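You operate a simulated robot arm through the tools that you are given. There is no shell and no other tool. Be economical: measure what you need, move in short steps, check, and stop when the job is done.

Carry out the task below with a simulated robot arm. There is one attempt and no reset: what you move stays moved.

JOB
Flush and dry the head, then shut the pouring machine down.
Fine: flush until the head is clean, blow it dry, mode to recirc, then the main switch off.
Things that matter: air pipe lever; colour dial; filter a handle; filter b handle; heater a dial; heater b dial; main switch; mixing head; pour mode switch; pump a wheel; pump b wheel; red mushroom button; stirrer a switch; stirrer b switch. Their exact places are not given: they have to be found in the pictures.

The check looks at the end state, three seconds after you hand in, the way a careful person would. Anything else that was tipped, shoved, dropped, spilled or broken makes it a failure.

ROBOT AND FRAMES
A 7-joint arm with a two-finger parallel gripper on a trunk, on a base that drives. Base frame: it is fixed to the floor where the robot stands at the start and does not move with it; the origin is under the middle of the robot, x ahead of it, y to its left, z up; the surface under the hand at the start is at about z = 0.885. Lengths are in m, angles in degrees, forces in N, time in s.
Its first joint turns from -166.0 to 166.0 degrees. Places, roughly: air pipe lever [0.8, -1.6, 0.8]; colour dial [0.8, -0.8, 1.3]; filter a handle [0.5, 0.2, 0.8]; filter b handle [0.5, 0.7, 0.8]; heater a dial [0.5, 0.4, 1]; heater b dial [0.5, 0.9, 1]; main switch [0.7, 0, 1.2]; mixing head [0.9, -0.7, 1.6]; pour mode switch [0.7, -0.2, 1.2]; pump a wheel [0.4, 0.5, 0.4]; pump b wheel [0.4, 0.9, 0.4]; red mushroom button [0.6, -0.3, 1.2]; stirrer a switch [0.5, 0.3, 1]; stirrer b switch [0.5, 0.8, 1]; swing arm [0.7, 0.6, 1.9]; time dial [1, -0.8, 1.3]. Payload 3.43 kg.
The TCP is the grasp point between the finger pads, 0.03 m short of the fingertips. In the tool frame z runs along the fingers and y along their closing line. The gripper opens to 0.094 m. The fingers are 0.028 m wide and 0.01 m thick; the gripper's body (0.05 by 0.096 m) begins 0.055 m behind the TCP.
Orientation is told as [roll, pitch, yaw] about the base's x, y, z axes, in that order, counted from this pose: with the fingers straight down and closing along the base's y, the tool's x points along the base's -x, its y along +y and its z along -z.

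CONTROLS
- The arm moves only by the tool send_rows. Its argument "steps" is a list of rows, each an object of numbers (a shift or turn left out is 0, a gripper value left out holds the last): "claw": the finger opening in m, from 0 to 0.094; "tx", "ty", "tz": the shift along the tool's x, y, z in units of 30 mm (1.0 is 30 mm); "rx", "ry", "rz": the turn, a rotation vector about the tool's x, y, z in units of 6 degrees (1.0 is 6 degrees). In form: [{"claw": .., "tx": .., "ty": .., "tz": .., "rx": .., "ry": .., "rz": ..}, ...]. A call has 1 to 8 rows; each row shifts and turns the commanded pose from where the row before left it, along the tool's axes as they then stand. A call with a number of a shift or a turn outside -1 to 1 is refused whole. Rows are played at 5 a second. More than 0.05 m and 8.6 degrees between two rows, or a gripper value outside its range, and nothing of the call is played. Where a pose cannot be reached the arm comes as near as it can. A force on the tool above 40 N (or 10 N above the force at the start of the call, whichever is more), or a blocked arm, ends the call early, and 0.2 s more pass. Each finger travels about 0.045 m/s and halts on what it meets, pressing with about 38 N; the grip force reading is that of the motor and also rises with nothing between the fingers. The clock runs only during rows and for 0.2 s after the last one: add rows that do not move to give the fingers time. The reply holds the time, the measured pose of the TCP, the force on the tool along the base axes, the opening and the grip force, in the units named above and with some noise, with the torque about the TCP (base axes, N m) and any sound that the robot's microphone picked up.
- Cameras (640 x 400 px; columns grow to the right, rows downward): "scene" is now at [0.4875, 0.1773, 1.2258]; the picture's right is [-0.42, -0.91, 0.00], its down [-0.58, 0.27, -0.77] and it looks along [0.70, -0.32, -0.64] (base axes); focal length 214 px, centre (320, 200). "wrist" rides on the gripper at [0.076, 0.014, -0.103] in the tool frame; the picture's right is [-0.18, 0.98, 0.00], its down [-0.75, -0.14, -0.64] and it looks along [-0.63, -0.12, 0.77] (tool axes); focal length 243 px, centre (320, 200).
- grab_frame(camera): a new picture of that camera. No time passes.
- raise_lower(by): slides the trunk up (or, below 0, down) by that many m; the arm and the scene camera ride with it, the base frame stays. It gives what a move gives, with no picture.
- drive_base(legs): drives the robot by 1 to 6 legs, each [ahead, left, turn to the left] in m, m and degrees, along the robot's own axes; the way and the turn of a leg run together, so that a leg with both is an arc; at most 1.5 m and 180 degrees a leg. The arm and the cameras ride along, it lands a little off, and it stops where it bumps. It gives what a move gives.
- head_to(pan, tilt): turns the head with the scene camera to pan (to the left, within 103 degrees either way) and tilt (down, from -29 to 69), counted from straight ahead of the robot. It gives what a move gives.
- pixel_to_xyz(camera, pixels): there is no depth. For up to 12 entries [column, row, z] of the newest picture of that camera ("zoom" is the newest enlarged one), the place [x, y] in the base frame at which the ray of that pixel passes the height z, good to about 0.002 m, but the place of the scene camera against the robot may be out by one fixed shift of up to 0.018 m in any direction. No time passes.
- inspect(camera, box): a new picture of the part [left, top, right, bottom] of that camera's present view, enlarged. No time passes.
- hand_in(): hands the job in; it is judged then, once.

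Go step by step. Measure first, check grasps and placings, and put right what went wrong. The budget is 80 turns and 52 pictures, counting those below and the enlarged ones. Unless the task says otherwise, let go and move clear before handing in, and close with one line.

The tools are called after "Request:" as a command line: name --argument value ..., lists and objects as JSON in quotes. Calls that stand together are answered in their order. send_rows: Moves the arm, as the interface text tells. Its arguments: {"type":"object","properties":{"steps":{"type":"array","items":{"type":"object","properties":{"claw":{"type":"number"},"tx":{"type":"number"},"ty":{"type":"number"},"tz":{"type":"number"},"rx":{"type":"number"},"ry":{"type":"number"},"rz":{"type":"number"}}}}},"required":["steps"]} The other tools are called the same way: raise_lower (by) slides the trunk up or down; drive_base (legs) drives the base; head_to (pan, tilt) turns the head that bears the scene camera; grab_frame (camera) takes a picture; pixel_to_xyz (camera, pixels) gives the place at which the rays of pixels pass given heights; inspect (camera, box) takes an enlarged picture of a part of a camera's view; hand_in () hands the job in.

At the start:

```text
clock: 0.0
eef_pos: [0.5447, -0.1988, 1.325]
tcp_rot: [0.3, 0.0, 0.0]
wrist_force: [0.4, 0.2, 0.4]
torque: [0.0, 0.0, 0.01]
width: 0.0939
grip_force: 0.1
trunk travel left (down, up): [-0.325, 0.165]
robot x, y, heading: [-0.0, 0.0026, -0.2]
head pan, tilt: [-24.6, 39.8]
```

scene: 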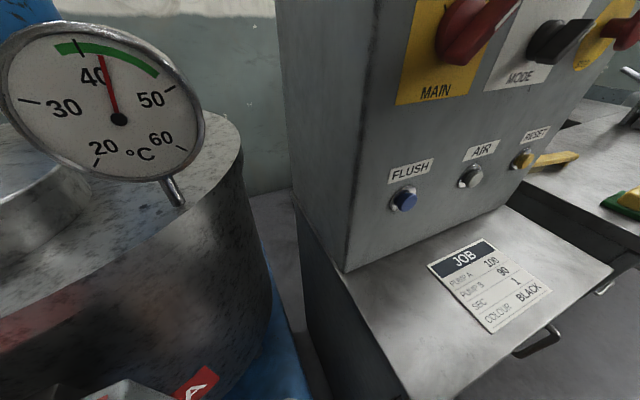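
wrist: 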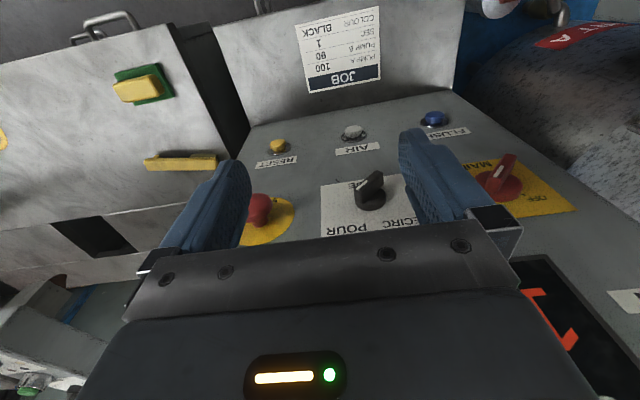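

The pictures show the console with MAIN, MODE, FLUSH (405,200), AIR (470,177) and RESET. I'll turn the head to see the upper panel and the mixing head.

Request:
head_to --pan -35 --tilt 5

Request:
grab_frame --camera "scene"

Request:
inspect --camera "wrist" --box '[220, 80, 640, 340]'

```text
clock: 1.0
eef_pos: [0.5447, -0.1981, 1.3239]
tcp_rot: [0.2, 0.0, 0.0]
wrist_force: [-0.4, -1.1, -0.2]
torque: [-0.02, 0.05, -0.01]
width: 0.0942
grip_force: 0.0
trunk travel left (down, up): [-0.325, 0.165]
robot x, y, heading: [-0.001, -0.0007, 0.1]
head pan, tilt: [-35.0, 5.0]
```

```text
49 pictures are left
```

scene: 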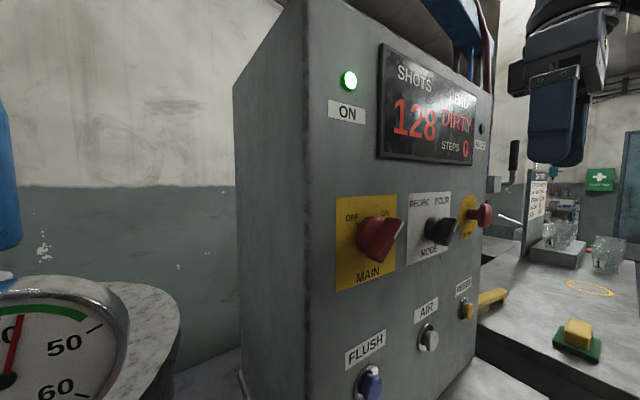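

```text
1.52 times, centred on (430, 210) of wrist
```

zoom: 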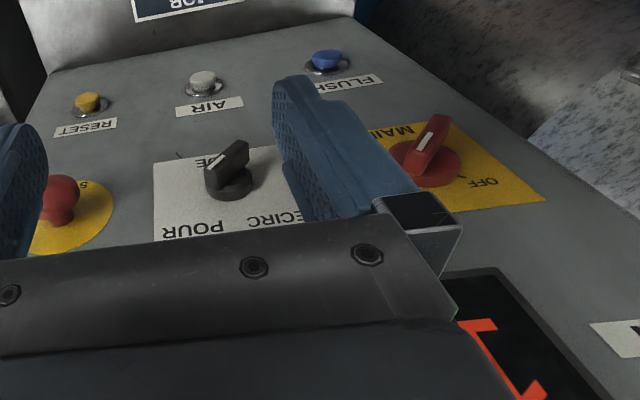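

The display at (425,120) reads "DIRTY", steps 0; MAIN is on and MODE looks set to POUR. I'll read it closer and look toward the mixing head and the air pipe.

Request:
inspect --camera "scene" --box '[320, 30, 520, 290]'

Request:
head_to --pan -70 --tilt 10

Request:
grab_frame --camera "scene"

```text
1.54 times, centred on (420, 160) of scene
```

zoom: 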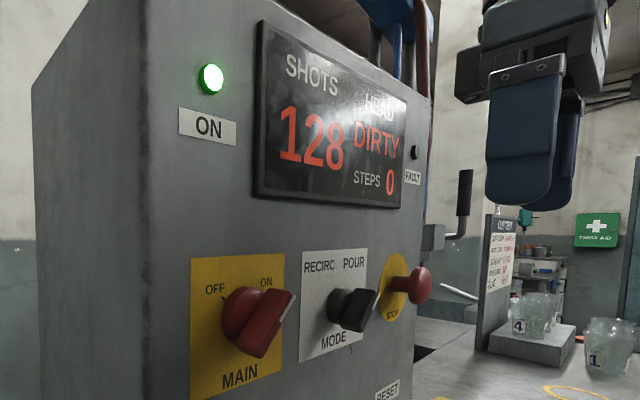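

```text
clock: 2.0
eef_pos: [0.5454, -0.198, 1.3244]
tcp_rot: [0.3, 0.1, 0.0]
wrist_force: [-0.5, 0.3, 0.3]
torque: [0.01, -0.03, 0.0]
width: 0.094
grip_force: 0.1
trunk travel left (down, up): [-0.325, 0.165]
robot x, y, heading: [-0.0018, 0.0015, 0.1]
head pan, tilt: [-70.0, 10.0]
```

```text
46 pictures are left
```

scene: 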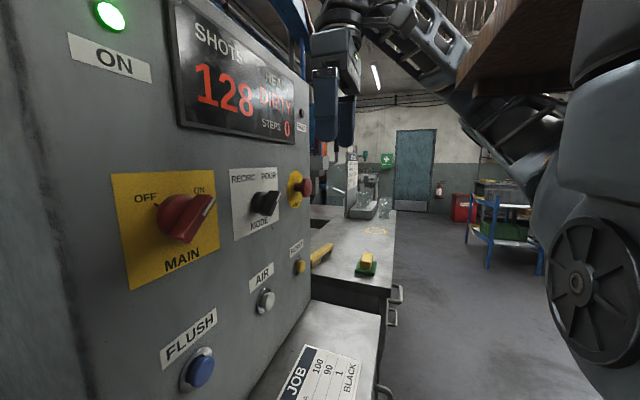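

I can't see the mixing head past the console, so I'll back off a bit and drive right to view the head and air-pipe area.

Request:
drive_base --legs '[[-0.4, 0, 0], [0, -0.7, 0]]'

Request:
head_to --pan 0 --tilt 10

Request:
grab_frame --camera "scene"

```text
clock: 8.0
eef_pos: [0.1497, -0.9023, 1.3238]
tcp_rot: [0.2, -0.1, 0.3]
wrist_force: [-0.2, 0.5, 0.4]
torque: [0.01, 0.01, -0.02]
width: 0.0939
grip_force: 0.1
trunk travel left (down, up): [-0.325, 0.165]
robot x, y, heading: [-0.3996, -0.7066, 0.5]
head pan, tilt: [-70.0, 10.0]
```

```text
clock: 9.4
eef_pos: [0.1497, -0.9028, 1.3235]
tcp_rot: [0.2, 0.0, 0.2]
wrist_force: [0.3, -0.6, 0.2]
torque: [-0.01, 0.03, 0.01]
width: 0.0939
grip_force: 0.1
trunk travel left (down, up): [-0.325, 0.165]
robot x, y, heading: [-0.3977, -0.7052, 0.1]
head pan, tilt: [0.0, 10.0]
```

```text
45 pictures are left
```

scene: 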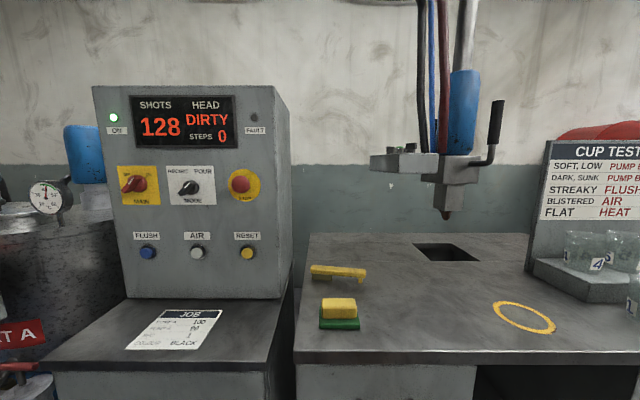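

Now the whole bench shows: console left, mixing head nozzle at (445,215) near a drain opening (445,252). I'll zoom in on both and locate the drain and look at the air pipe to the right.

Request:
pixel_to_xyz --camera "scene" --pixels '[[415, 243, 0.885], [458, 243, 0.885], [480, 261, 0.885], [430, 261, 0.885], [445, 215, 1.1], [445, 215, 1.15], [445, 215, 1.0], [525, 317, 0.885], [147, 253, 1.0]]'

Request:
inspect --camera "scene" --box '[360, 80, 540, 280]'

Request:
head_to --pan -45 --tilt 15

Request:
grab_frame --camera "scene"

```text
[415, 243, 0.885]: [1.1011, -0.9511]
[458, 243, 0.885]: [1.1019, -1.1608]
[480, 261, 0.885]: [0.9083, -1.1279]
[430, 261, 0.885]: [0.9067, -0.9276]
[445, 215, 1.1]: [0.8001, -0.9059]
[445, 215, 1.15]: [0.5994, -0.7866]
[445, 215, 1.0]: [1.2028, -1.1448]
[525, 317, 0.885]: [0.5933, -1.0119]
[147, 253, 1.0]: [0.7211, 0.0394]
```

```text
2.00 times, centred on (450, 180) of scene
```

zoom: 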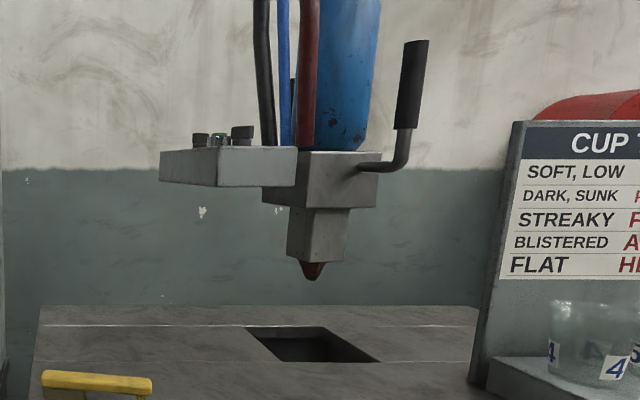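

```text
clock: 10.5
eef_pos: [0.1488, -0.9019, 1.3244]
tcp_rot: [0.2, 0.0, 0.2]
wrist_force: [0.9, 0.3, 0.8]
torque: [-0.02, -0.03, 0.0]
width: 0.0939
grip_force: 0.1
trunk travel left (down, up): [-0.325, 0.165]
robot x, y, heading: [-0.3961, -0.7099, 0.1]
head pan, tilt: [-45.0, 15.0]
```

```text
43 pictures are left
```

scene: 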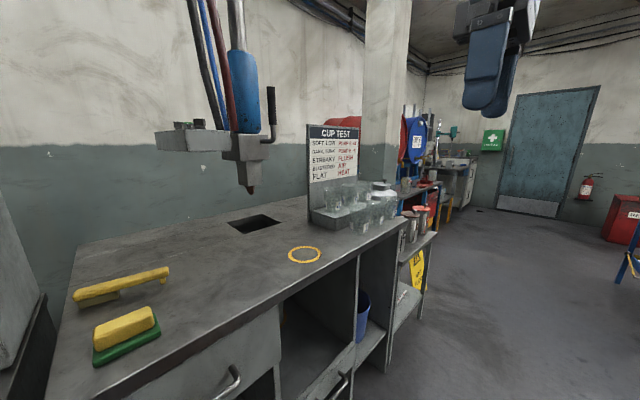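

The head appears above the drain; to verify by parallax and find the air lever (about y=-1.6) I'll drive further right.

Request:
drive_base --legs '[[0, -1.0, 0]]'

Request:
head_to --pan 5 --tilt 22

Request:
grab_frame --camera "scene"

```text
clock: 15.7
eef_pos: [0.1454, -1.9043, 1.3227]
tcp_rot: [0.3, -0.1, -0.6]
wrist_force: [0.1, -0.1, -0.1]
torque: [0.04, 0.01, 0.0]
width: 0.094
grip_force: 0.0
trunk travel left (down, up): [-0.325, 0.165]
robot x, y, heading: [-0.3982, -1.705, -0.5]
head pan, tilt: [-45.0, 15.0]
```

```text
clock: 16.8
eef_pos: [0.1448, -1.9042, 1.3244]
tcp_rot: [0.3, 0.0, -0.4]
wrist_force: [-0.2, -0.7, 0.3]
torque: [0.01, -0.01, 0.01]
width: 0.0942
grip_force: 0.0
trunk travel left (down, up): [-0.325, 0.165]
robot x, y, heading: [-0.3973, -1.6996, -0.6]
head pan, tilt: [5.0, 22.0]
```

```text
42 pictures are left
```

scene: 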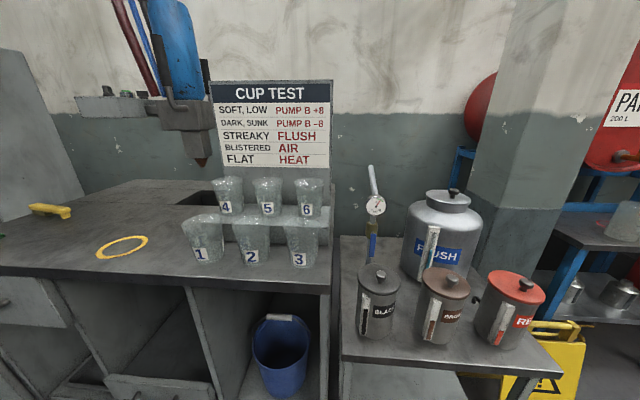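

The air pipe with gauge and lever is at (373,215), next to the FLUSH can. I'll zoom in on it and compute the nozzle's ray.

Request:
pixel_to_xyz --camera "scene" --pixels '[[201, 164, 1.0], [201, 164, 1.05], [201, 164, 1.1], [201, 164, 1.15], [190, 200, 0.885], [372, 240, 0.8], [372, 240, 0.9]]'

Request:
inspect --camera "scene" --box '[330, 150, 490, 290]'

Request:
inspect --camera "scene" --box '[60, 60, 220, 220]'

```text
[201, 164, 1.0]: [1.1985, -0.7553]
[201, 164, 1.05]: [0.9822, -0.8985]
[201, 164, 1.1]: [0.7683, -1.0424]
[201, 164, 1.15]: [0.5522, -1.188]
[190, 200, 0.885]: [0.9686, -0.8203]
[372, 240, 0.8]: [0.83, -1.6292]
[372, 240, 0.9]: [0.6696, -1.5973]
```

```text
2.86 times, centred on (410, 220) of scene
```

zoom: 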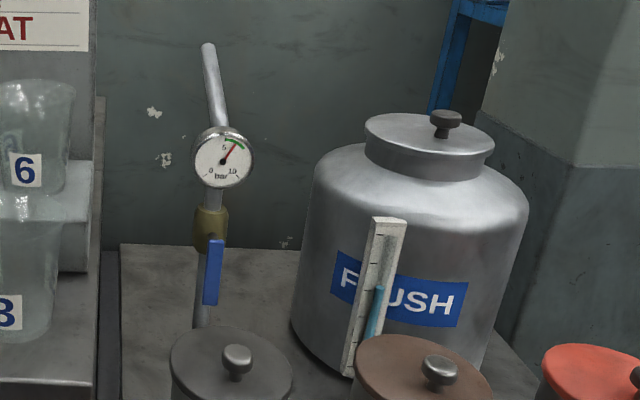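

```text
2.50 times, centred on (140, 140) of scene
```

zoom: 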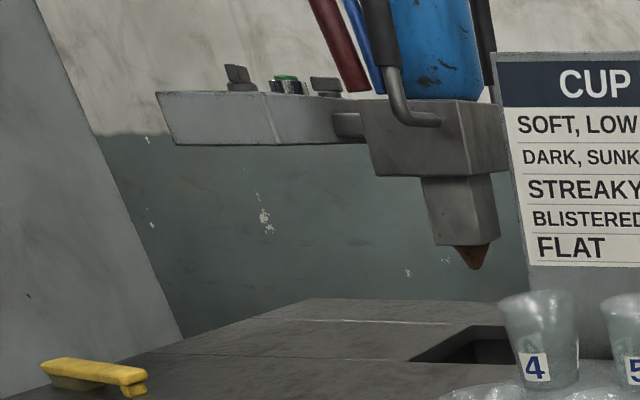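

The lever (blue, 370,230) lies along the pipe and the gauge is in the green at 6 bar, so air looks open. Triangulation puts the nozzle about (0.89,-0.97), near the drain. I'll drive to face it directly to confirm it is over the drain.

Request:
drive_base --legs '[[0, 0.55, 0.5]]'

Request:
head_to --pan 0 --tilt 20

Request:
grab_frame --camera "scene"

```text
clock: 20.0
eef_pos: [0.1489, -1.347, 1.3242]
tcp_rot: [0.2, 0.0, 0.3]
wrist_force: [-0.1, -0.5, -0.7]
torque: [0.02, -0.01, -0.01]
width: 0.0939
grip_force: 0.1
trunk travel left (down, up): [-0.325, 0.165]
robot x, y, heading: [-0.3985, -1.1539, 0.2]
head pan, tilt: [5.0, 22.0]
```

```text
clock: 20.7
eef_pos: [0.1487, -1.3475, 1.3233]
tcp_rot: [0.4, 0.0, 0.3]
wrist_force: [-0.6, 0.9, 0.2]
torque: [-0.02, -0.02, -0.03]
width: 0.0939
grip_force: 0.1
trunk travel left (down, up): [-0.325, 0.165]
robot x, y, heading: [-0.3934, -1.1495, 0.4]
head pan, tilt: [0.0, 20.0]
```

```text
39 pictures are left
```

scene: 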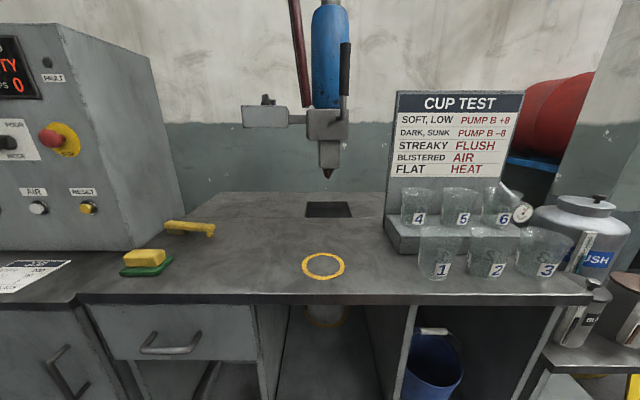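

The nozzle (327,178) lines up with the drain (328,209) sideways. I'll check its depth by raising the trunk and comparing the rays.

Request:
pixel_to_xyz --camera "scene" --pixels '[[327, 178, 1.0], [327, 178, 1.1], [327, 178, 1.15], [328, 202, 0.9], [328, 202, 1.0], [328, 217, 0.9], [328, 217, 1.0], [307, 209, 0.95], [350, 209, 0.95]]'

Request:
raise_lower --by 0.16

Request:
grab_frame --camera "scene"

Request:
pixel_to_xyz --camera "scene" --pixels '[[327, 200, 1.0], [327, 200, 1.1]]'

```text
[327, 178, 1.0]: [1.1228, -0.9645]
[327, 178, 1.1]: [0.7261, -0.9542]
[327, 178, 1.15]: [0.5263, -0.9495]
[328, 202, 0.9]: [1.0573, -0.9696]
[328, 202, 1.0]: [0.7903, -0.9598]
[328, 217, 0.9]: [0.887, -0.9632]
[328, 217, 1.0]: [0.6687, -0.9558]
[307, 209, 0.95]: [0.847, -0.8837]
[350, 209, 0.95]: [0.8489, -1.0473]
```

```text
clock: 22.5
eef_pos: [0.1495, -1.3467, 1.4829]
tcp_rot: [0.3, 0.0, 0.4]
wrist_force: [0.1, 0.7, -0.7]
torque: [-0.01, -0.01, 0.01]
width: 0.0939
grip_force: 0.1
trunk travel left (down, up): [-0.485, 0.005]
robot x, y, heading: [-0.3978, -1.1501, 0.1]
head pan, tilt: [0.0, 20.0]
```

```text
38 pictures are left
```

scene: 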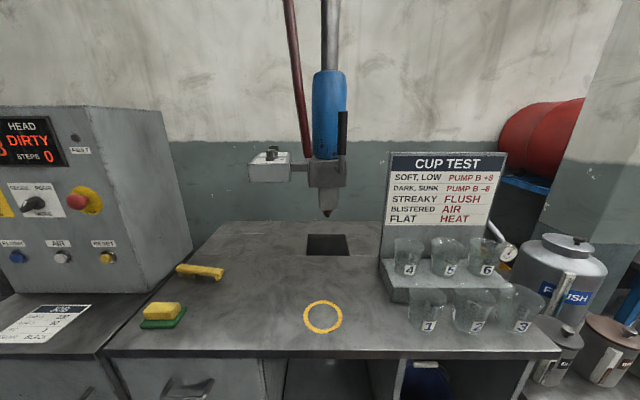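

```text
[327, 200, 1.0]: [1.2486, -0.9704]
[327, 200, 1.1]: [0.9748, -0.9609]
```

Request:
pixel_to_xyz --camera "scene" --pixels '[[327, 216, 1.0], [327, 216, 1.1], [328, 234, 0.9], [328, 234, 1.0], [328, 255, 0.9], [328, 255, 1.0], [328, 255, 0.95]]'

Request:
inspect --camera "scene" --box '[240, 130, 400, 270]'

```text
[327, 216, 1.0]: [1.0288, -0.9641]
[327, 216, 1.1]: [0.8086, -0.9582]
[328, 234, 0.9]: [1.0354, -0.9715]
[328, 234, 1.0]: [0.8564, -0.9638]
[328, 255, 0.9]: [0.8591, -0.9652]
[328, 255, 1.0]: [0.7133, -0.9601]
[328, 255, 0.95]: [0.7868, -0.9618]
```

```text
2.86 times, centred on (320, 200) of scene
```

zoom: 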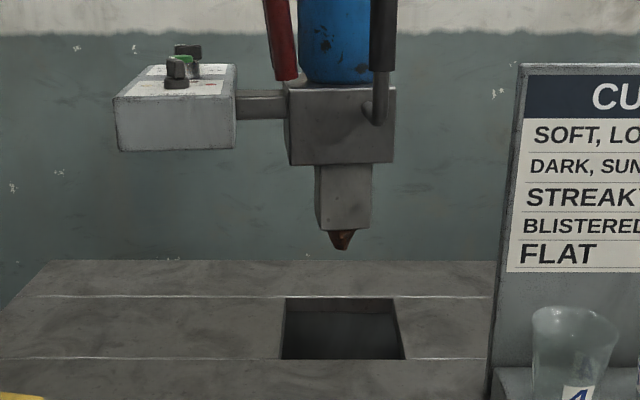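

The nozzle is at about (0.91,-0.96), z 1.05, and the drain spans x 0.80–0.99, so the head is safely over the drain. FLUSH triangulates to about (0.645,-0.03,1.03), so I'll drive back in front of the console and lower the trunk to its start height.

Request:
drive_base --legs '[[0, 1.2, 0]]'

Request:
raise_lower --by -0.16

Request:
head_to --pan -10 --tilt 15

Request:
send_rows --steps '[{"ry": -1, "tz": -0.3, "claw": 0}, {"ry": -1, "tx": -1}, {"ry": -1, "tx": -1}, {"ry": -1, "tx": -1}, {"ry": -1, "tx": -1}, {"ry": -1}, {"ry": -1}, {"ry": -1}]'

Request:
grab_frame --camera "scene"

```text
clock: 28.6
eef_pos: [0.1398, -0.1516, 1.4846]
tcp_rot: [0.3, 0.0, 0.6]
wrist_force: [-0.9, 0.3, -0.5]
torque: [-0.01, 0.01, -0.05]
width: 0.094
grip_force: 0.0
trunk travel left (down, up): [-0.485, 0.005]
robot x, y, heading: [-0.4084, 0.0452, 0.7]
head pan, tilt: [0.0, 20.0]
```

```text
clock: 30.4
eef_pos: [0.1399, -0.1509, 1.3244]
tcp_rot: [0.3, 0.0, 0.6]
wrist_force: [-0.4, 0.0, -0.2]
torque: [0.02, 0.01, -0.01]
width: 0.0943
grip_force: 0.0
trunk travel left (down, up): [-0.325, 0.165]
robot x, y, heading: [-0.4061, 0.0414, 0.5]
head pan, tilt: [0.0, 20.0]
```

```text
clock: 31.1
eef_pos: [0.1398, -0.1516, 1.3239]
tcp_rot: [0.3, 0.0, 0.6]
wrist_force: [0.8, -0.1, -0.3]
torque: [0.01, -0.02, -0.01]
width: 0.094
grip_force: 0.1
trunk travel left (down, up): [-0.325, 0.165]
robot x, y, heading: [-0.4047, 0.0409, 0.7]
head pan, tilt: [-10.0, 15.0]
```

```text
clock: 32.9
eef_pos: [0.2547, -0.1499, 1.3641]
tcp_rot: [0.6, -48.1, 0.3]
wrist_force: [-0.1, -0.2, -0.2]
torque: [0.0, 0.0, -0.03]
width: 0.0
grip_force: 32.3
trunk travel left (down, up): [-0.325, 0.165]
robot x, y, heading: [-0.4088, 0.0396, 0.8]
head pan, tilt: [-10.0, 15.0]
```

```text
36 pictures are left
```

scene: 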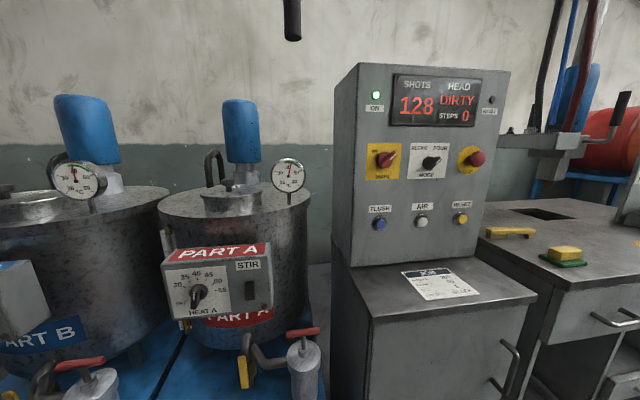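

The full panel is in view: FLUSH (379,224), AIR (421,221), MAIN (386,158), MODE (431,162). I'll get rays for these and finish the rotation to horizontal.

Request:
pixel_to_xyz --camera "scene" --pixels '[[379, 224, 1.03], [421, 221, 1.03], [460, 217, 1.03], [379, 224, 1.05], [386, 158, 1.2], [431, 162, 1.2], [386, 158, 1.18], [431, 162, 1.18], [475, 158, 1.18]]'

Request:
send_rows --steps '[{"ry": -1, "tz": 0.5}, {"ry": -1, "tz": 0.5}, {"ry": -1, "tz": 0.5}, {"ry": -1}, {"ry": -1}, {"ry": -1}, {"ry": -1}]'

Request:
inspect --camera "scene" --box '[320, 50, 520, 250]'

```text
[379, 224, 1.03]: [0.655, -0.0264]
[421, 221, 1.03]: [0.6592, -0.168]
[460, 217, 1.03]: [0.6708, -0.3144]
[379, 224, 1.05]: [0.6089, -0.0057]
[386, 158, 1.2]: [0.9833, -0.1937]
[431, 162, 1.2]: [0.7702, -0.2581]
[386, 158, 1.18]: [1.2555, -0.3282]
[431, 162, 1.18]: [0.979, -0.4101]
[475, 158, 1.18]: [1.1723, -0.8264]
```

```text
clock: 34.5
eef_pos: [0.291, -0.1497, 1.3381]
tcp_rot: [113.4, -89.8, -112.9]
wrist_force: [-0.4, -0.9, 0.3]
torque: [0.01, 0.02, 0.02]
width: 0.0
grip_force: 32.6
trunk travel left (down, up): [-0.325, 0.165]
robot x, y, heading: [-0.4063, 0.0406, 0.7]
head pan, tilt: [-10.0, 15.0]
```

```text
2.00 times, centred on (420, 150) of scene
```

zoom: 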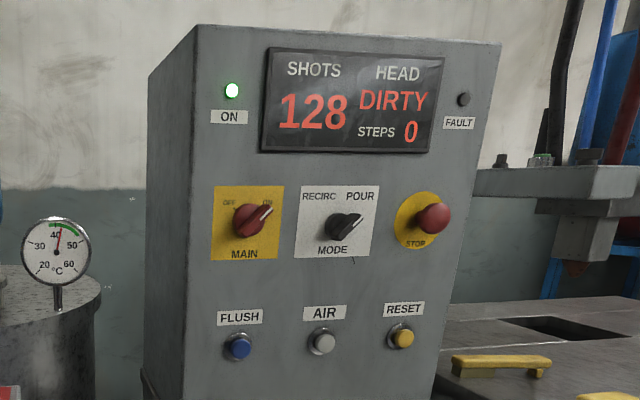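

The tool is horizontal at (0.291,-0.150,1.338). I'll move 0.124 m left, lower the trunk 0.305 m, and drive forward short of the FLUSH button.

Request:
send_rows --steps '[{"ty": 0.83}, {"ty": 0.83}, {"ty": 0.83}, {"ty": 0.83}, {"ty": 0.83}, {}]'

Request:
raise_lower --by -0.305

Request:
drive_base --legs '[[0.22, 0, -0.7]]'

Request:
head_to --pan -15 --tilt 0

Request:
grab_frame --camera "scene"

Request:
grab_frame --camera "wrist"

```text
clock: 35.9
eef_pos: [0.3322, -0.0536, 1.3673]
tcp_rot: [84.2, -89.7, -83.5]
wrist_force: [-0.9, 1.0, 0.3]
torque: [0.0, 0.03, -0.02]
width: 0.0002
grip_force: 33.1
out of reach, approached as far as the arm can: row 1, 2, 3, 4, 5
trunk travel left (down, up): [-0.325, 0.165]
robot x, y, heading: [-0.406, 0.0438, 0.5]
head pan, tilt: [-10.0, 15.0]
```

```text
clock: 38.9
eef_pos: [0.3321, -0.0545, 1.0627]
tcp_rot: [81.6, -89.6, -80.8]
wrist_force: [-0.1, 0.2, -0.2]
torque: [-0.02, 0.01, -0.01]
width: 0.0
grip_force: 32.7
trunk travel left (down, up): [-0.02, 0.47]
robot x, y, heading: [-0.4067, 0.0415, 0.6]
head pan, tilt: [-10.0, 15.0]
```

```text
clock: 40.6
eef_pos: [0.5506, -0.0616, 1.0627]
tcp_rot: [81.5, -89.7, -81.5]
wrist_force: [-0.1, -0.1, -0.1]
torque: [-0.02, -0.01, 0.01]
width: 0.0
grip_force: 32.8
trunk travel left (down, up): [-0.02, 0.47]
robot x, y, heading: [-0.1887, 0.0409, -0.1]
head pan, tilt: [-10.0, 15.0]
```

```text
clock: 41.4
eef_pos: [0.5505, -0.0619, 1.0619]
tcp_rot: [82.2, -89.7, -82.3]
wrist_force: [0.1, -0.5, 0.1]
torque: [0.02, -0.01, 0.0]
width: 0.0001
grip_force: 33.0
trunk travel left (down, up): [-0.02, 0.47]
robot x, y, heading: [-0.1863, 0.0426, 0.1]
head pan, tilt: [-15.0, 0.0]
```

```text
34 pictures are left
```

scene: 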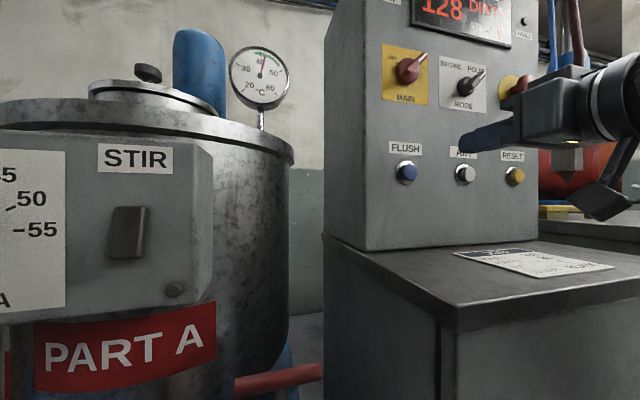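

```text
33 pictures are left
```

wrist: 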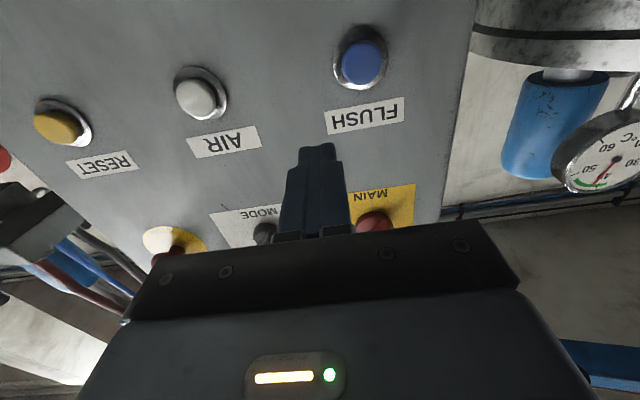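

Fingertips are at about x 0.58 facing between FLUSH and AIR; wrist view shows FLUSH (360,62), AIR (200,98). I'll take the wrist rays for a more accurate fix.

Request:
pixel_to_xyz --camera "wrist" --pixels '[[360, 62, 1.02], [360, 62, 1.03], [360, 62, 1.04], [200, 98, 1.03], [200, 98, 1.02], [200, 98, 1.04], [55, 126, 1.03], [55, 126, 1.04], [318, 150, 1.06]]'

Request:
pixel_to_xyz --camera "scene" --pixels '[[406, 172, 1.02], [406, 172, 1.03], [406, 172, 1.04], [465, 173, 1.03], [465, 173, 1.02], [465, 173, 1.04]]'

```text
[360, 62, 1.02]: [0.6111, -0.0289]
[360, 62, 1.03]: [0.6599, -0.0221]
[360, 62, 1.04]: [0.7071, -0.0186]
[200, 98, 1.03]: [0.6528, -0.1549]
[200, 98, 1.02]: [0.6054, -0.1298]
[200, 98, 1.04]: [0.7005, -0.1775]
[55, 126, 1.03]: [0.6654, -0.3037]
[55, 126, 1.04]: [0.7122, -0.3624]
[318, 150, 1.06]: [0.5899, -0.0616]
```

```text
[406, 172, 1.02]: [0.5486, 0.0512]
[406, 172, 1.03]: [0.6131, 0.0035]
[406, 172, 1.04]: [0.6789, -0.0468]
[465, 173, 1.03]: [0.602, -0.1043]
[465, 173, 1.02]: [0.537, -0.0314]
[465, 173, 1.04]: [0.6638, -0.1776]
```

FLUSH is at about (0.65,-0.023,1.03). I'll shift the base left 0.038 and forward 0.03, lower 0.032 and recheck.

Request:
drive_base --legs '[[0.03, 0.038, 0]]'

Request:
raise_lower --by -0.018

Request:
send_rows --steps '[{"tx": 0.45}, {}]'

Request:
grab_frame --camera "wrist"

```text
clock: 42.3
eef_pos: [0.5811, -0.0234, 1.0616]
tcp_rot: [81.4, -89.7, -81.6]
wrist_force: [0.7, 1.1, -0.9]
torque: [-0.03, 0.02, -0.02]
width: 0.0
grip_force: 33.2
trunk travel left (down, up): [-0.02, 0.47]
robot x, y, heading: [-0.1582, 0.0821, -0.4]
head pan, tilt: [-15.0, 0.0]
```

```text
clock: 43.0
eef_pos: [0.5795, -0.0235, 1.0436]
tcp_rot: [82.4, -89.7, -82.4]
wrist_force: [0.3, 1.2, -0.8]
torque: [-0.04, 0.03, 0.01]
width: 0.0001
grip_force: 32.6
trunk travel left (down, up): [-0.002, 0.488]
robot x, y, heading: [-0.157, 0.0762, 0.1]
head pan, tilt: [-15.0, 0.0]
```

```text
clock: 43.6
eef_pos: [0.586, -0.0265, 1.0345]
tcp_rot: [70.0, -89.7, -69.9]
wrist_force: [0.4, -0.2, -0.2]
torque: [0.01, 0.0, 0.0]
width: 0.0
grip_force: 33.3
out of reach, approached as far as the arm can: row 1
trunk travel left (down, up): [-0.002, 0.488]
robot x, y, heading: [-0.157, 0.081, 0.2]
head pan, tilt: [-15.0, 0.0]
```

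```text
32 pictures are left
```

wrist: 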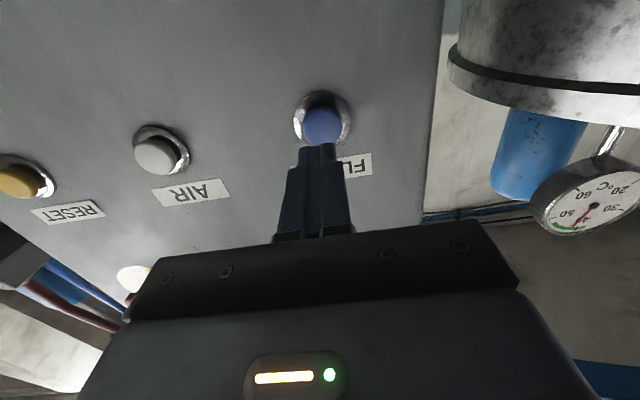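

Fingertips are just in front of and aligned with FLUSH (322,122). The arm is near a limit going down, so I'll test small steps forward.

Request:
send_rows --steps '[{"tz": 0.33}, {"tz": 0.33}, {}]'

```text
clock: 44.4
eef_pos: [0.6067, -0.0263, 1.0338]
tcp_rot: [84.9, -89.7, -84.9]
wrist_force: [-0.4, -0.2, 0.2]
torque: [-0.01, 0.04, 0.01]
width: 0.0
grip_force: 33.6
trunk travel left (down, up): [-0.002, 0.488]
robot x, y, heading: [-0.1585, 0.08, -0.0]
head pan, tilt: [-15.0, 0.0]
```

Forward works; tips are now about x 0.637. I'll press in 4 mm steps and tilt the head up to read the display.

Request:
head_to --pan -20 --tilt -15

Request:
send_rows --steps '[{"tz": 0.13}, {"tz": 0.13}, {"tz": 0.13}, {"tz": 0.13}, {}]'

Request:
grab_frame --camera "scene"

```text
clock: 45.1
eef_pos: [0.6055, -0.0258, 1.0335]
tcp_rot: [81.3, -89.7, -81.4]
wrist_force: [-0.2, -0.3, 0.1]
torque: [0.0, -0.03, -0.01]
width: 0.0
grip_force: 32.8
trunk travel left (down, up): [-0.002, 0.488]
robot x, y, heading: [-0.1596, 0.0786, -0.0]
head pan, tilt: [-20.0, -15.0]
```

```text
clock: 46.3
eef_pos: [0.6196, -0.029, 1.036]
tcp_rot: [98.5, -89.6, -99.0]
wrist_force: [-0.3, 1.0, 0.1]
torque: [-0.03, 0.01, 0.0]
width: 0.0
grip_force: 33.3
trunk travel left (down, up): [-0.002, 0.488]
robot x, y, heading: [-0.1564, 0.0803, -0.2]
head pan, tilt: [-20.0, -15.0]
```

```text
31 pictures are left
```

scene: 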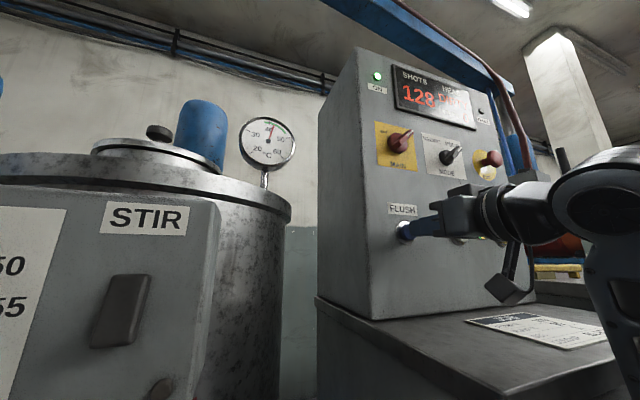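

No contact yet (tips ≈0.65). Continue in small steps until there is force or a sound.

Request:
send_rows --steps '[{"tz": 0.1, "ty": 0.1}, {"tz": 0.1}, {"tz": 0.1}, {}]'

Request:
inspect --camera "scene" --box '[360, 50, 520, 260]'

```text
clock: 47.3
eef_pos: [0.6198, -0.0425, 1.0382]
tcp_rot: [126.4, -89.6, -128.3]
wrist_force: [-0.9, 0.0, 0.1]
torque: [0.01, -0.01, -0.01]
width: 0.0
grip_force: 32.6
trunk travel left (down, up): [-0.002, 0.488]
robot x, y, heading: [-0.1603, 0.0797, -0.6]
head pan, tilt: [-20.0, -15.0]
```

```text
1.90 times, centred on (440, 155) of scene
```

zoom: 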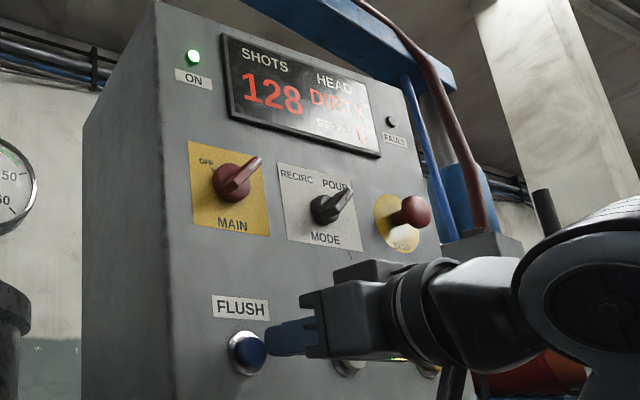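

The arm is drifting sideways (y -0.0425) because of a wrist limit, with no contact force. I'll back the base off, pitch the fingers about 18° down, and extend the arm farther to free the wrist.

Request:
drive_base --legs '[[-0.15, 0, 0.5]]'

Request:
send_rows --steps '[{"ry": 1}, {"ry": 1}, {"ry": 1}, {"tz": 0.8}, {"tz": 0.8}, {"tz": 0.8}, {}]'

```text
clock: 48.7
eef_pos: [0.4775, -0.0163, 1.0349]
tcp_rot: [80.4, -89.7, -79.9]
wrist_force: [-0.9, 0.1, -0.4]
torque: [-0.02, 0.04, -0.01]
width: 0.0
grip_force: 33.2
trunk travel left (down, up): [-0.002, 0.488]
robot x, y, heading: [-0.3089, 0.0801, 0.6]
head pan, tilt: [-20.0, -15.0]
```

```text
clock: 50.3
eef_pos: [0.5468, -0.0163, 1.0121]
tcp_rot: [1.0, -71.9, -0.5]
wrist_force: [1.6, 0.8, -0.8]
torque: [-0.02, -0.02, 0.02]
width: 0.0
grip_force: 33.0
trunk travel left (down, up): [-0.002, 0.488]
robot x, y, heading: [-0.3096, 0.0801, 0.6]
head pan, tilt: [-20.0, -15.0]
```

After backing off y returned to -0.016, so the tip had actually been touching the bezel edge and slipped. Now pitched -72°, I'll bring the tip to just in front of the button centre and look.

Request:
send_rows --steps '[{"tx": -0.75}, {"tx": -0.76, "ty": -0.2}, {"tz": 0.8}, {"tz": 0.81}, {}, {}]'

Request:
grab_frame --camera "wrist"

Request:
inspect --camera "scene" --box '[340, 50, 540, 260]'

```text
clock: 51.7
eef_pos: [0.6065, -0.0212, 1.0394]
tcp_rot: [1.0, -72.0, -0.4]
wrist_force: [0.3, 0.9, -0.8]
torque: [0.0, -0.02, 0.06]
width: 0.0
grip_force: 33.1
trunk travel left (down, up): [-0.002, 0.488]
robot x, y, heading: [-0.3091, 0.0784, 0.6]
head pan, tilt: [-20.0, -15.0]
```

```text
29 pictures are left
```

wrist: 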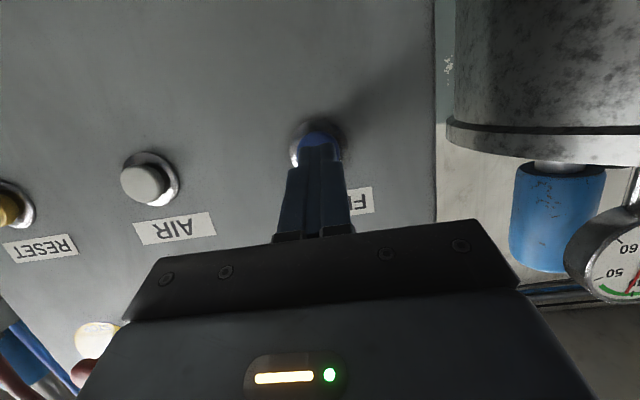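

```text
1.90 times, centred on (440, 155) of scene
```

zoom: 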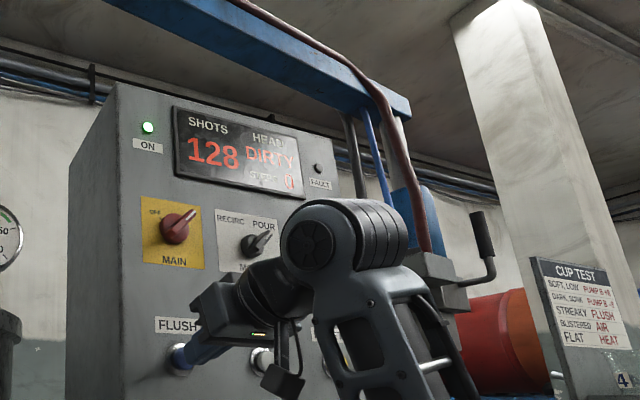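

The tip is on the FLUSH button (wrist 318,145). Now push along +x in 4 mm steps.

Request:
send_rows --steps '[{"tz": 0.127, "tx": -0.041}, {"tz": 0.127, "tx": -0.041}, {"tz": 0.127, "tx": -0.041}, {"tz": 0.127, "tx": -0.041}, {"tz": 0.127, "tx": -0.041}, {}, {}]'

Request:
inspect --camera "scene" --box '[360, 80, 480, 260]'

```text
clock: 53.3
eef_pos: [0.6268, -0.0219, 1.0404]
tcp_rot: [0.9, -71.9, -0.4]
wrist_force: [-33.9, 1.7, -12.3]
torque: [-0.02, 0.25, 0.04]
width: 0.0001
grip_force: 32.2
trunk travel left (down, up): [-0.002, 0.488]
robot x, y, heading: [-0.3122, 0.0774, 0.6]
head pan, tilt: [-20.0, -15.0]
heard: click
```

```text
2.22 times, centred on (420, 170) of scene
```

zoom: 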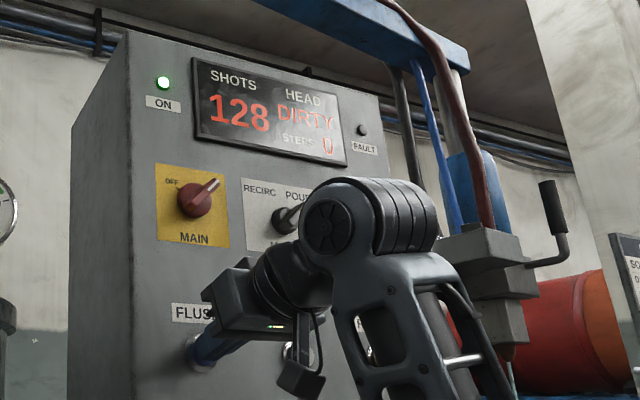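

Click heard, and a blue stream is seen under the nozzle (510,375). I'll hold a moment and watch the display.

Request:
send_rows --steps '[{}, {}, {}, {}, {}, {}, {}, {}]'

Request:
inspect --camera "scene" --box '[400, 80, 500, 280]'

```text
clock: 55.1
eef_pos: [0.6264, -0.0222, 1.0415]
tcp_rot: [1.0, -71.9, -0.5]
wrist_force: [-35.0, 1.4, -12.4]
torque: [0.01, 0.21, 0.05]
width: 0.0
grip_force: 33.2
trunk travel left (down, up): [-0.002, 0.488]
robot x, y, heading: [-0.308, 0.0784, 0.1]
head pan, tilt: [-20.0, -15.0]
```

```text
2.00 times, centred on (450, 180) of scene
```

zoom: 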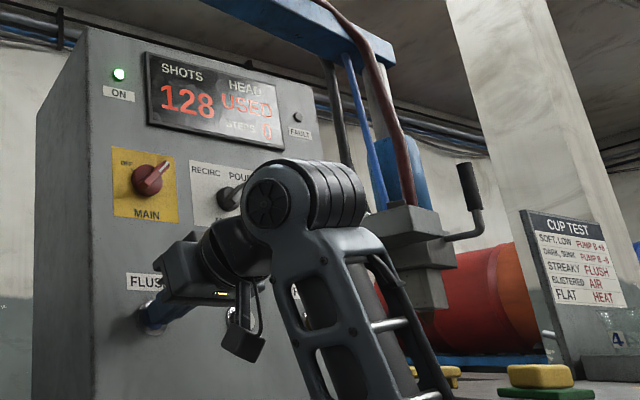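

The head went from DIRTY to USED; each press gives one timed flush. I'll release and press again.

Request:
send_rows --steps '[{"tz": -0.4, "tx": 0.13}, {"tz": -0.3, "tx": 0.1}, {}, {"tz": 0.3, "tx": -0.1}, {"tz": 0.2, "tx": -0.065}, {"tz": 0.2, "tx": -0.065}, {}, {}]'

Request:
send_rows --steps '[{}, {}, {}, {}, {}, {}, {}, {}]'

Request:
inspect --camera "scene" --box '[400, 80, 500, 280]'

```text
clock: 56.9
eef_pos: [0.6269, -0.021, 1.0396]
tcp_rot: [1.0, -71.9, -0.4]
wrist_force: [-35.6, 2.9, -12.9]
torque: [-0.03, 0.33, 0.07]
width: 0.0
grip_force: 32.6
trunk travel left (down, up): [-0.002, 0.488]
robot x, y, heading: [-0.3085, 0.0806, 0.6]
head pan, tilt: [-20.0, -15.0]
heard: click
```

```text
clock: 58.7
eef_pos: [0.6269, -0.0205, 1.0414]
tcp_rot: [1.0, -72.0, -0.4]
wrist_force: [-37.6, 1.3, -11.4]
torque: [-0.01, 0.21, 0.0]
width: 0.0
grip_force: 32.9
trunk travel left (down, up): [-0.002, 0.488]
robot x, y, heading: [-0.3074, 0.0799, 0.4]
head pan, tilt: [-20.0, -15.0]
```

```text
2.00 times, centred on (450, 180) of scene
```

zoom: 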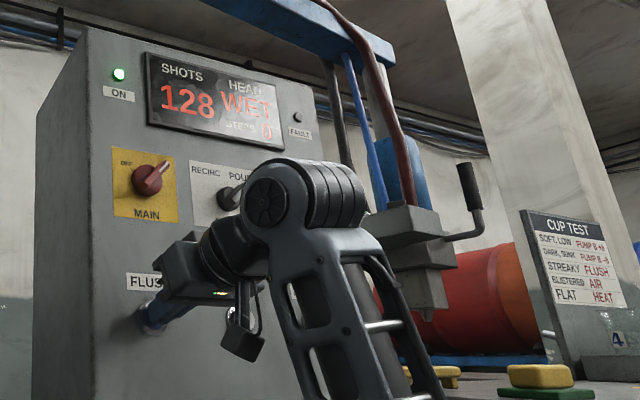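

The display now reads WET and the nozzle looks clean, so flushing is done. I'll retract and move 0.133 m right to AIR.

Request:
send_rows --steps '[{"tz": -0.5, "tx": 0.16}, {"tz": -0.6, "tx": 0.2}, {"ty": -0.9}, {"ty": -0.9}, {"ty": -0.9}, {"ty": -0.9}, {"ty": -0.83}, {}]'

Request:
grab_frame --camera "wrist"

```text
clock: 60.5
eef_pos: [0.5942, -0.1549, 1.0386]
tcp_rot: [0.9, -71.9, -0.4]
wrist_force: [0.5, -0.8, -0.4]
torque: [0.01, 0.02, -0.01]
width: 0.0
grip_force: 32.9
trunk travel left (down, up): [-0.002, 0.488]
robot x, y, heading: [-0.31, 0.0795, 0.6]
head pan, tilt: [-20.0, -15.0]
```

```text
24 pictures are left
```

wrist: 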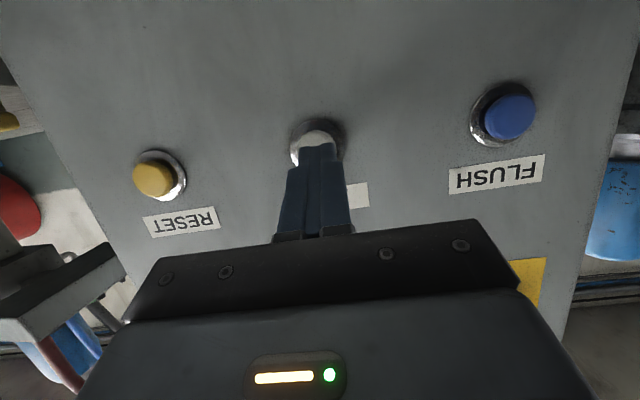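

The tip is aligned with AIR (318,145). Press it and hold.

Request:
send_rows --steps '[{"tz": 0.4, "tx": -0.13}, {"tz": 0.3, "tx": -0.1}, {"tz": 0.2, "tx": -0.065}, {"tz": 0.1, "tx": -0.033}, {"tz": 0.1, "tx": -0.033}, {}, {}, {}]'

Request:
send_rows --steps '[{}, {}, {}, {}, {}, {}, {}, {}]'

Request:
inspect --camera "scene" --box '[360, 60, 520, 260]'

```text
clock: 62.3
eef_pos: [0.6254, -0.1554, 1.0432]
tcp_rot: [1.0, -72.3, -0.5]
wrist_force: [-24.9, -0.2, 3.1]
torque: [-0.04, -0.17, -0.04]
width: 0.0001
grip_force: 33.1
trunk travel left (down, up): [-0.002, 0.488]
robot x, y, heading: [-0.3098, 0.0786, 0.7]
head pan, tilt: [-20.0, -15.0]
heard: click
stopped in row 8: the force on the tool passed its limit at 40 N (the readings are from after the stop); the commanded pose is now the measured one
```

```text
clock: 64.1
eef_pos: [0.6261, -0.1538, 1.0393]
tcp_rot: [1.1, -72.0, -0.5]
wrist_force: [-29.4, -6.5, 18.0]
torque: [0.02, -0.73, -0.28]
width: 0.0002
grip_force: 32.9
trunk travel left (down, up): [-0.002, 0.488]
robot x, y, heading: [-0.3085, 0.0815, 0.7]
head pan, tilt: [-20.0, -15.0]
```

```text
2.00 times, centred on (440, 160) of scene
```

zoom: 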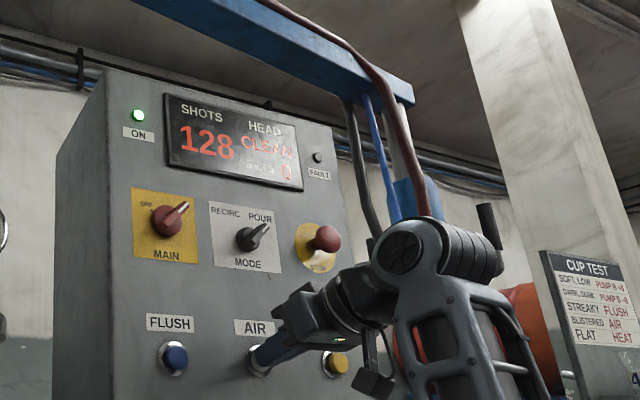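

The display reads CLEAN, so the head is flushed and dried. I'll retract, open the claw to 0.06, rise to the switch height and level the tool.

Request:
send_rows --steps '[{"tz": -0.8}, {"tz": -0.8}, {"tz": -0.8}, {"tz": -0.8, "claw": 0.06}, {}, {}]'

Request:
raise_lower --by 0.14

Request:
send_rows --steps '[{"ry": -1}, {"ry": -1}, {"ry": -1}, {}]'

Request:
grab_frame --camera "wrist"

Request:
grab_frame --camera "scene"

```text
clock: 65.5
eef_pos: [0.5367, -0.1553, 1.0681]
tcp_rot: [1.0, -71.9, -0.5]
wrist_force: [0.0, 0.6, -0.5]
torque: [0.0, -0.01, 0.0]
width: 0.0599
grip_force: 0.1
trunk travel left (down, up): [-0.002, 0.488]
robot x, y, heading: [-0.3086, 0.0784, 0.5]
head pan, tilt: [-20.0, -15.0]
```

```text
clock: 67.1
eef_pos: [0.5349, -0.1553, 1.2074]
tcp_rot: [1.0, -71.9, -0.5]
wrist_force: [-0.2, 1.0, -0.2]
torque: [0.0, 0.01, 0.05]
width: 0.0602
grip_force: 0.1
trunk travel left (down, up): [-0.142, 0.348]
robot x, y, heading: [-0.3105, 0.0781, 0.6]
head pan, tilt: [-20.0, -15.0]
```

```text
clock: 68.1
eef_pos: [0.535, -0.1561, 1.2088]
tcp_rot: [88.9, -89.7, -88.4]
wrist_force: [-0.6, -0.4, -0.1]
torque: [-0.01, -0.01, 0.0]
width: 0.0598
grip_force: 0.0
trunk travel left (down, up): [-0.142, 0.348]
robot x, y, heading: [-0.3099, 0.0772, 0.5]
head pan, tilt: [-20.0, -15.0]
```

```text
22 pictures are left
```

wrist: 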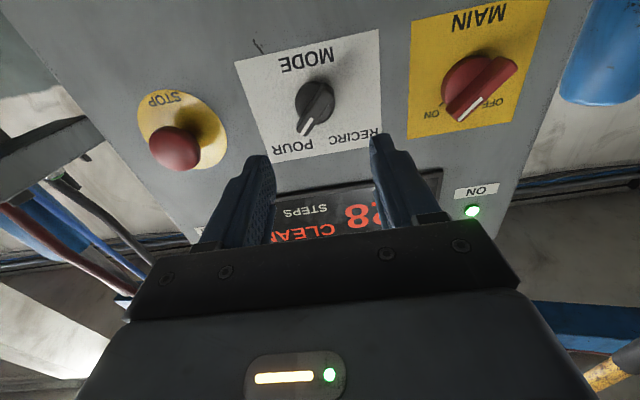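

```text
21 pictures are left
```

scene: 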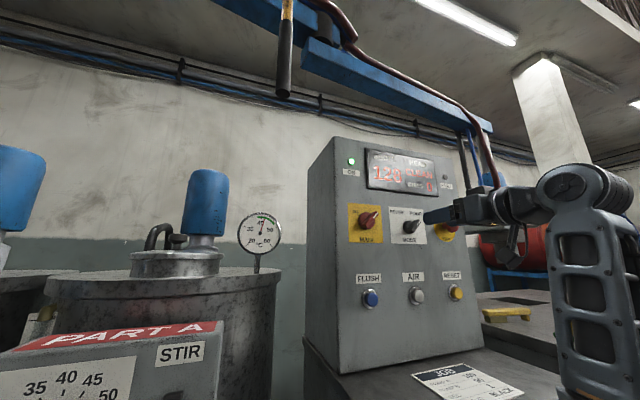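

MODE knob is at (315,103) in the wrist view, pointing to POUR; MAIN knob is at about (478,85). I'll get their rays.

Request:
pixel_to_xyz --camera "wrist" --pixels '[[315, 103, 1.16], [315, 103, 1.18], [315, 103, 1.2], [478, 87, 1.16], [478, 87, 1.18], [478, 87, 1.2], [175, 149, 1.18], [175, 149, 1.2], [303, 132, 1.2], [303, 132, 1.22]]'

Request:
inspect --camera "wrist" --box '[230, 20, 530, 180]'

```text
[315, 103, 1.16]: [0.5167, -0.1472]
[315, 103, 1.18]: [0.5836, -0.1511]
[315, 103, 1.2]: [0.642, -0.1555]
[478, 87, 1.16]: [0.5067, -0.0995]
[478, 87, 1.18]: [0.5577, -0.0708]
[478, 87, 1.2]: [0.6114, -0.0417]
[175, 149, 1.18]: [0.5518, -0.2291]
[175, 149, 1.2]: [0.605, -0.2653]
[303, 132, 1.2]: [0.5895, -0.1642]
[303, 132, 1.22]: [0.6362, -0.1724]
```

```text
2.13 times, centred on (380, 100) of wrist
```

zoom: 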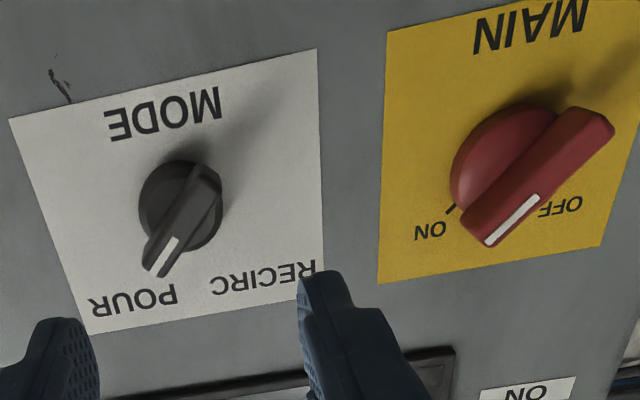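

The MODE knob is near y -0.156, z 1.21, pointer about 42° toward POUR. I'll roll the tool +42° so that the fingers straddle the bar, then approach.

Request:
send_rows --steps '[{"rz": 1}, {"rz": 1}, {"rz": 1}, {"rz": 1}, {"rz": 1}, {"rz": 1}, {"rz": 1}, {}]'

Request:
send_rows --steps '[{"tz": 0.7}, {"tz": 0.7}, {"tz": 0.6}, {}]'

Request:
grab_frame --camera "wrist"

Request:
inspect --camera "scene" --box '[340, 120, 500, 260]'

```text
clock: 69.9
eef_pos: [0.5366, -0.1555, 1.208]
tcp_rot: [89.8, -47.7, -89.4]
wrist_force: [0.0, 0.0, 0.7]
torque: [-0.01, 0.01, 0.02]
width: 0.0604
grip_force: 0.1
trunk travel left (down, up): [-0.142, 0.348]
robot x, y, heading: [-0.3077, 0.0787, 0.8]
head pan, tilt: [-20.0, -15.0]
```

```text
clock: 70.9
eef_pos: [0.5976, -0.1555, 1.2084]
tcp_rot: [89.8, -47.7, -89.4]
wrist_force: [-0.1, 0.8, 0.1]
torque: [0.04, 0.0, -0.01]
width: 0.06
grip_force: 0.1
trunk travel left (down, up): [-0.142, 0.348]
robot x, y, heading: [-0.3092, 0.0803, 0.4]
head pan, tilt: [-20.0, -15.0]
```

```text
19 pictures are left
```

wrist: 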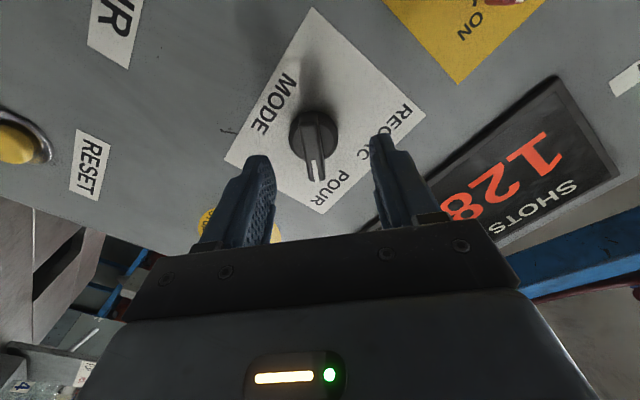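

```text
2.86 times, centred on (420, 190) of scene
```

zoom: 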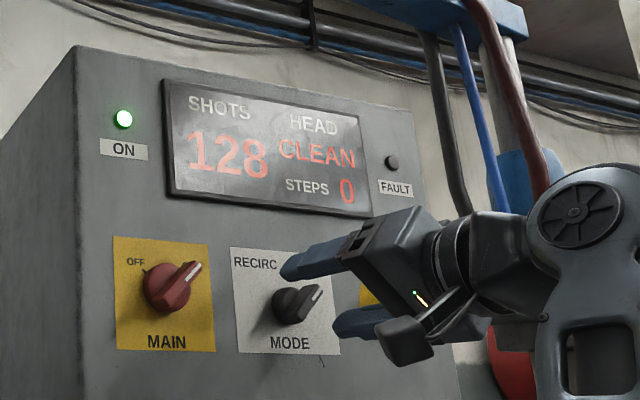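

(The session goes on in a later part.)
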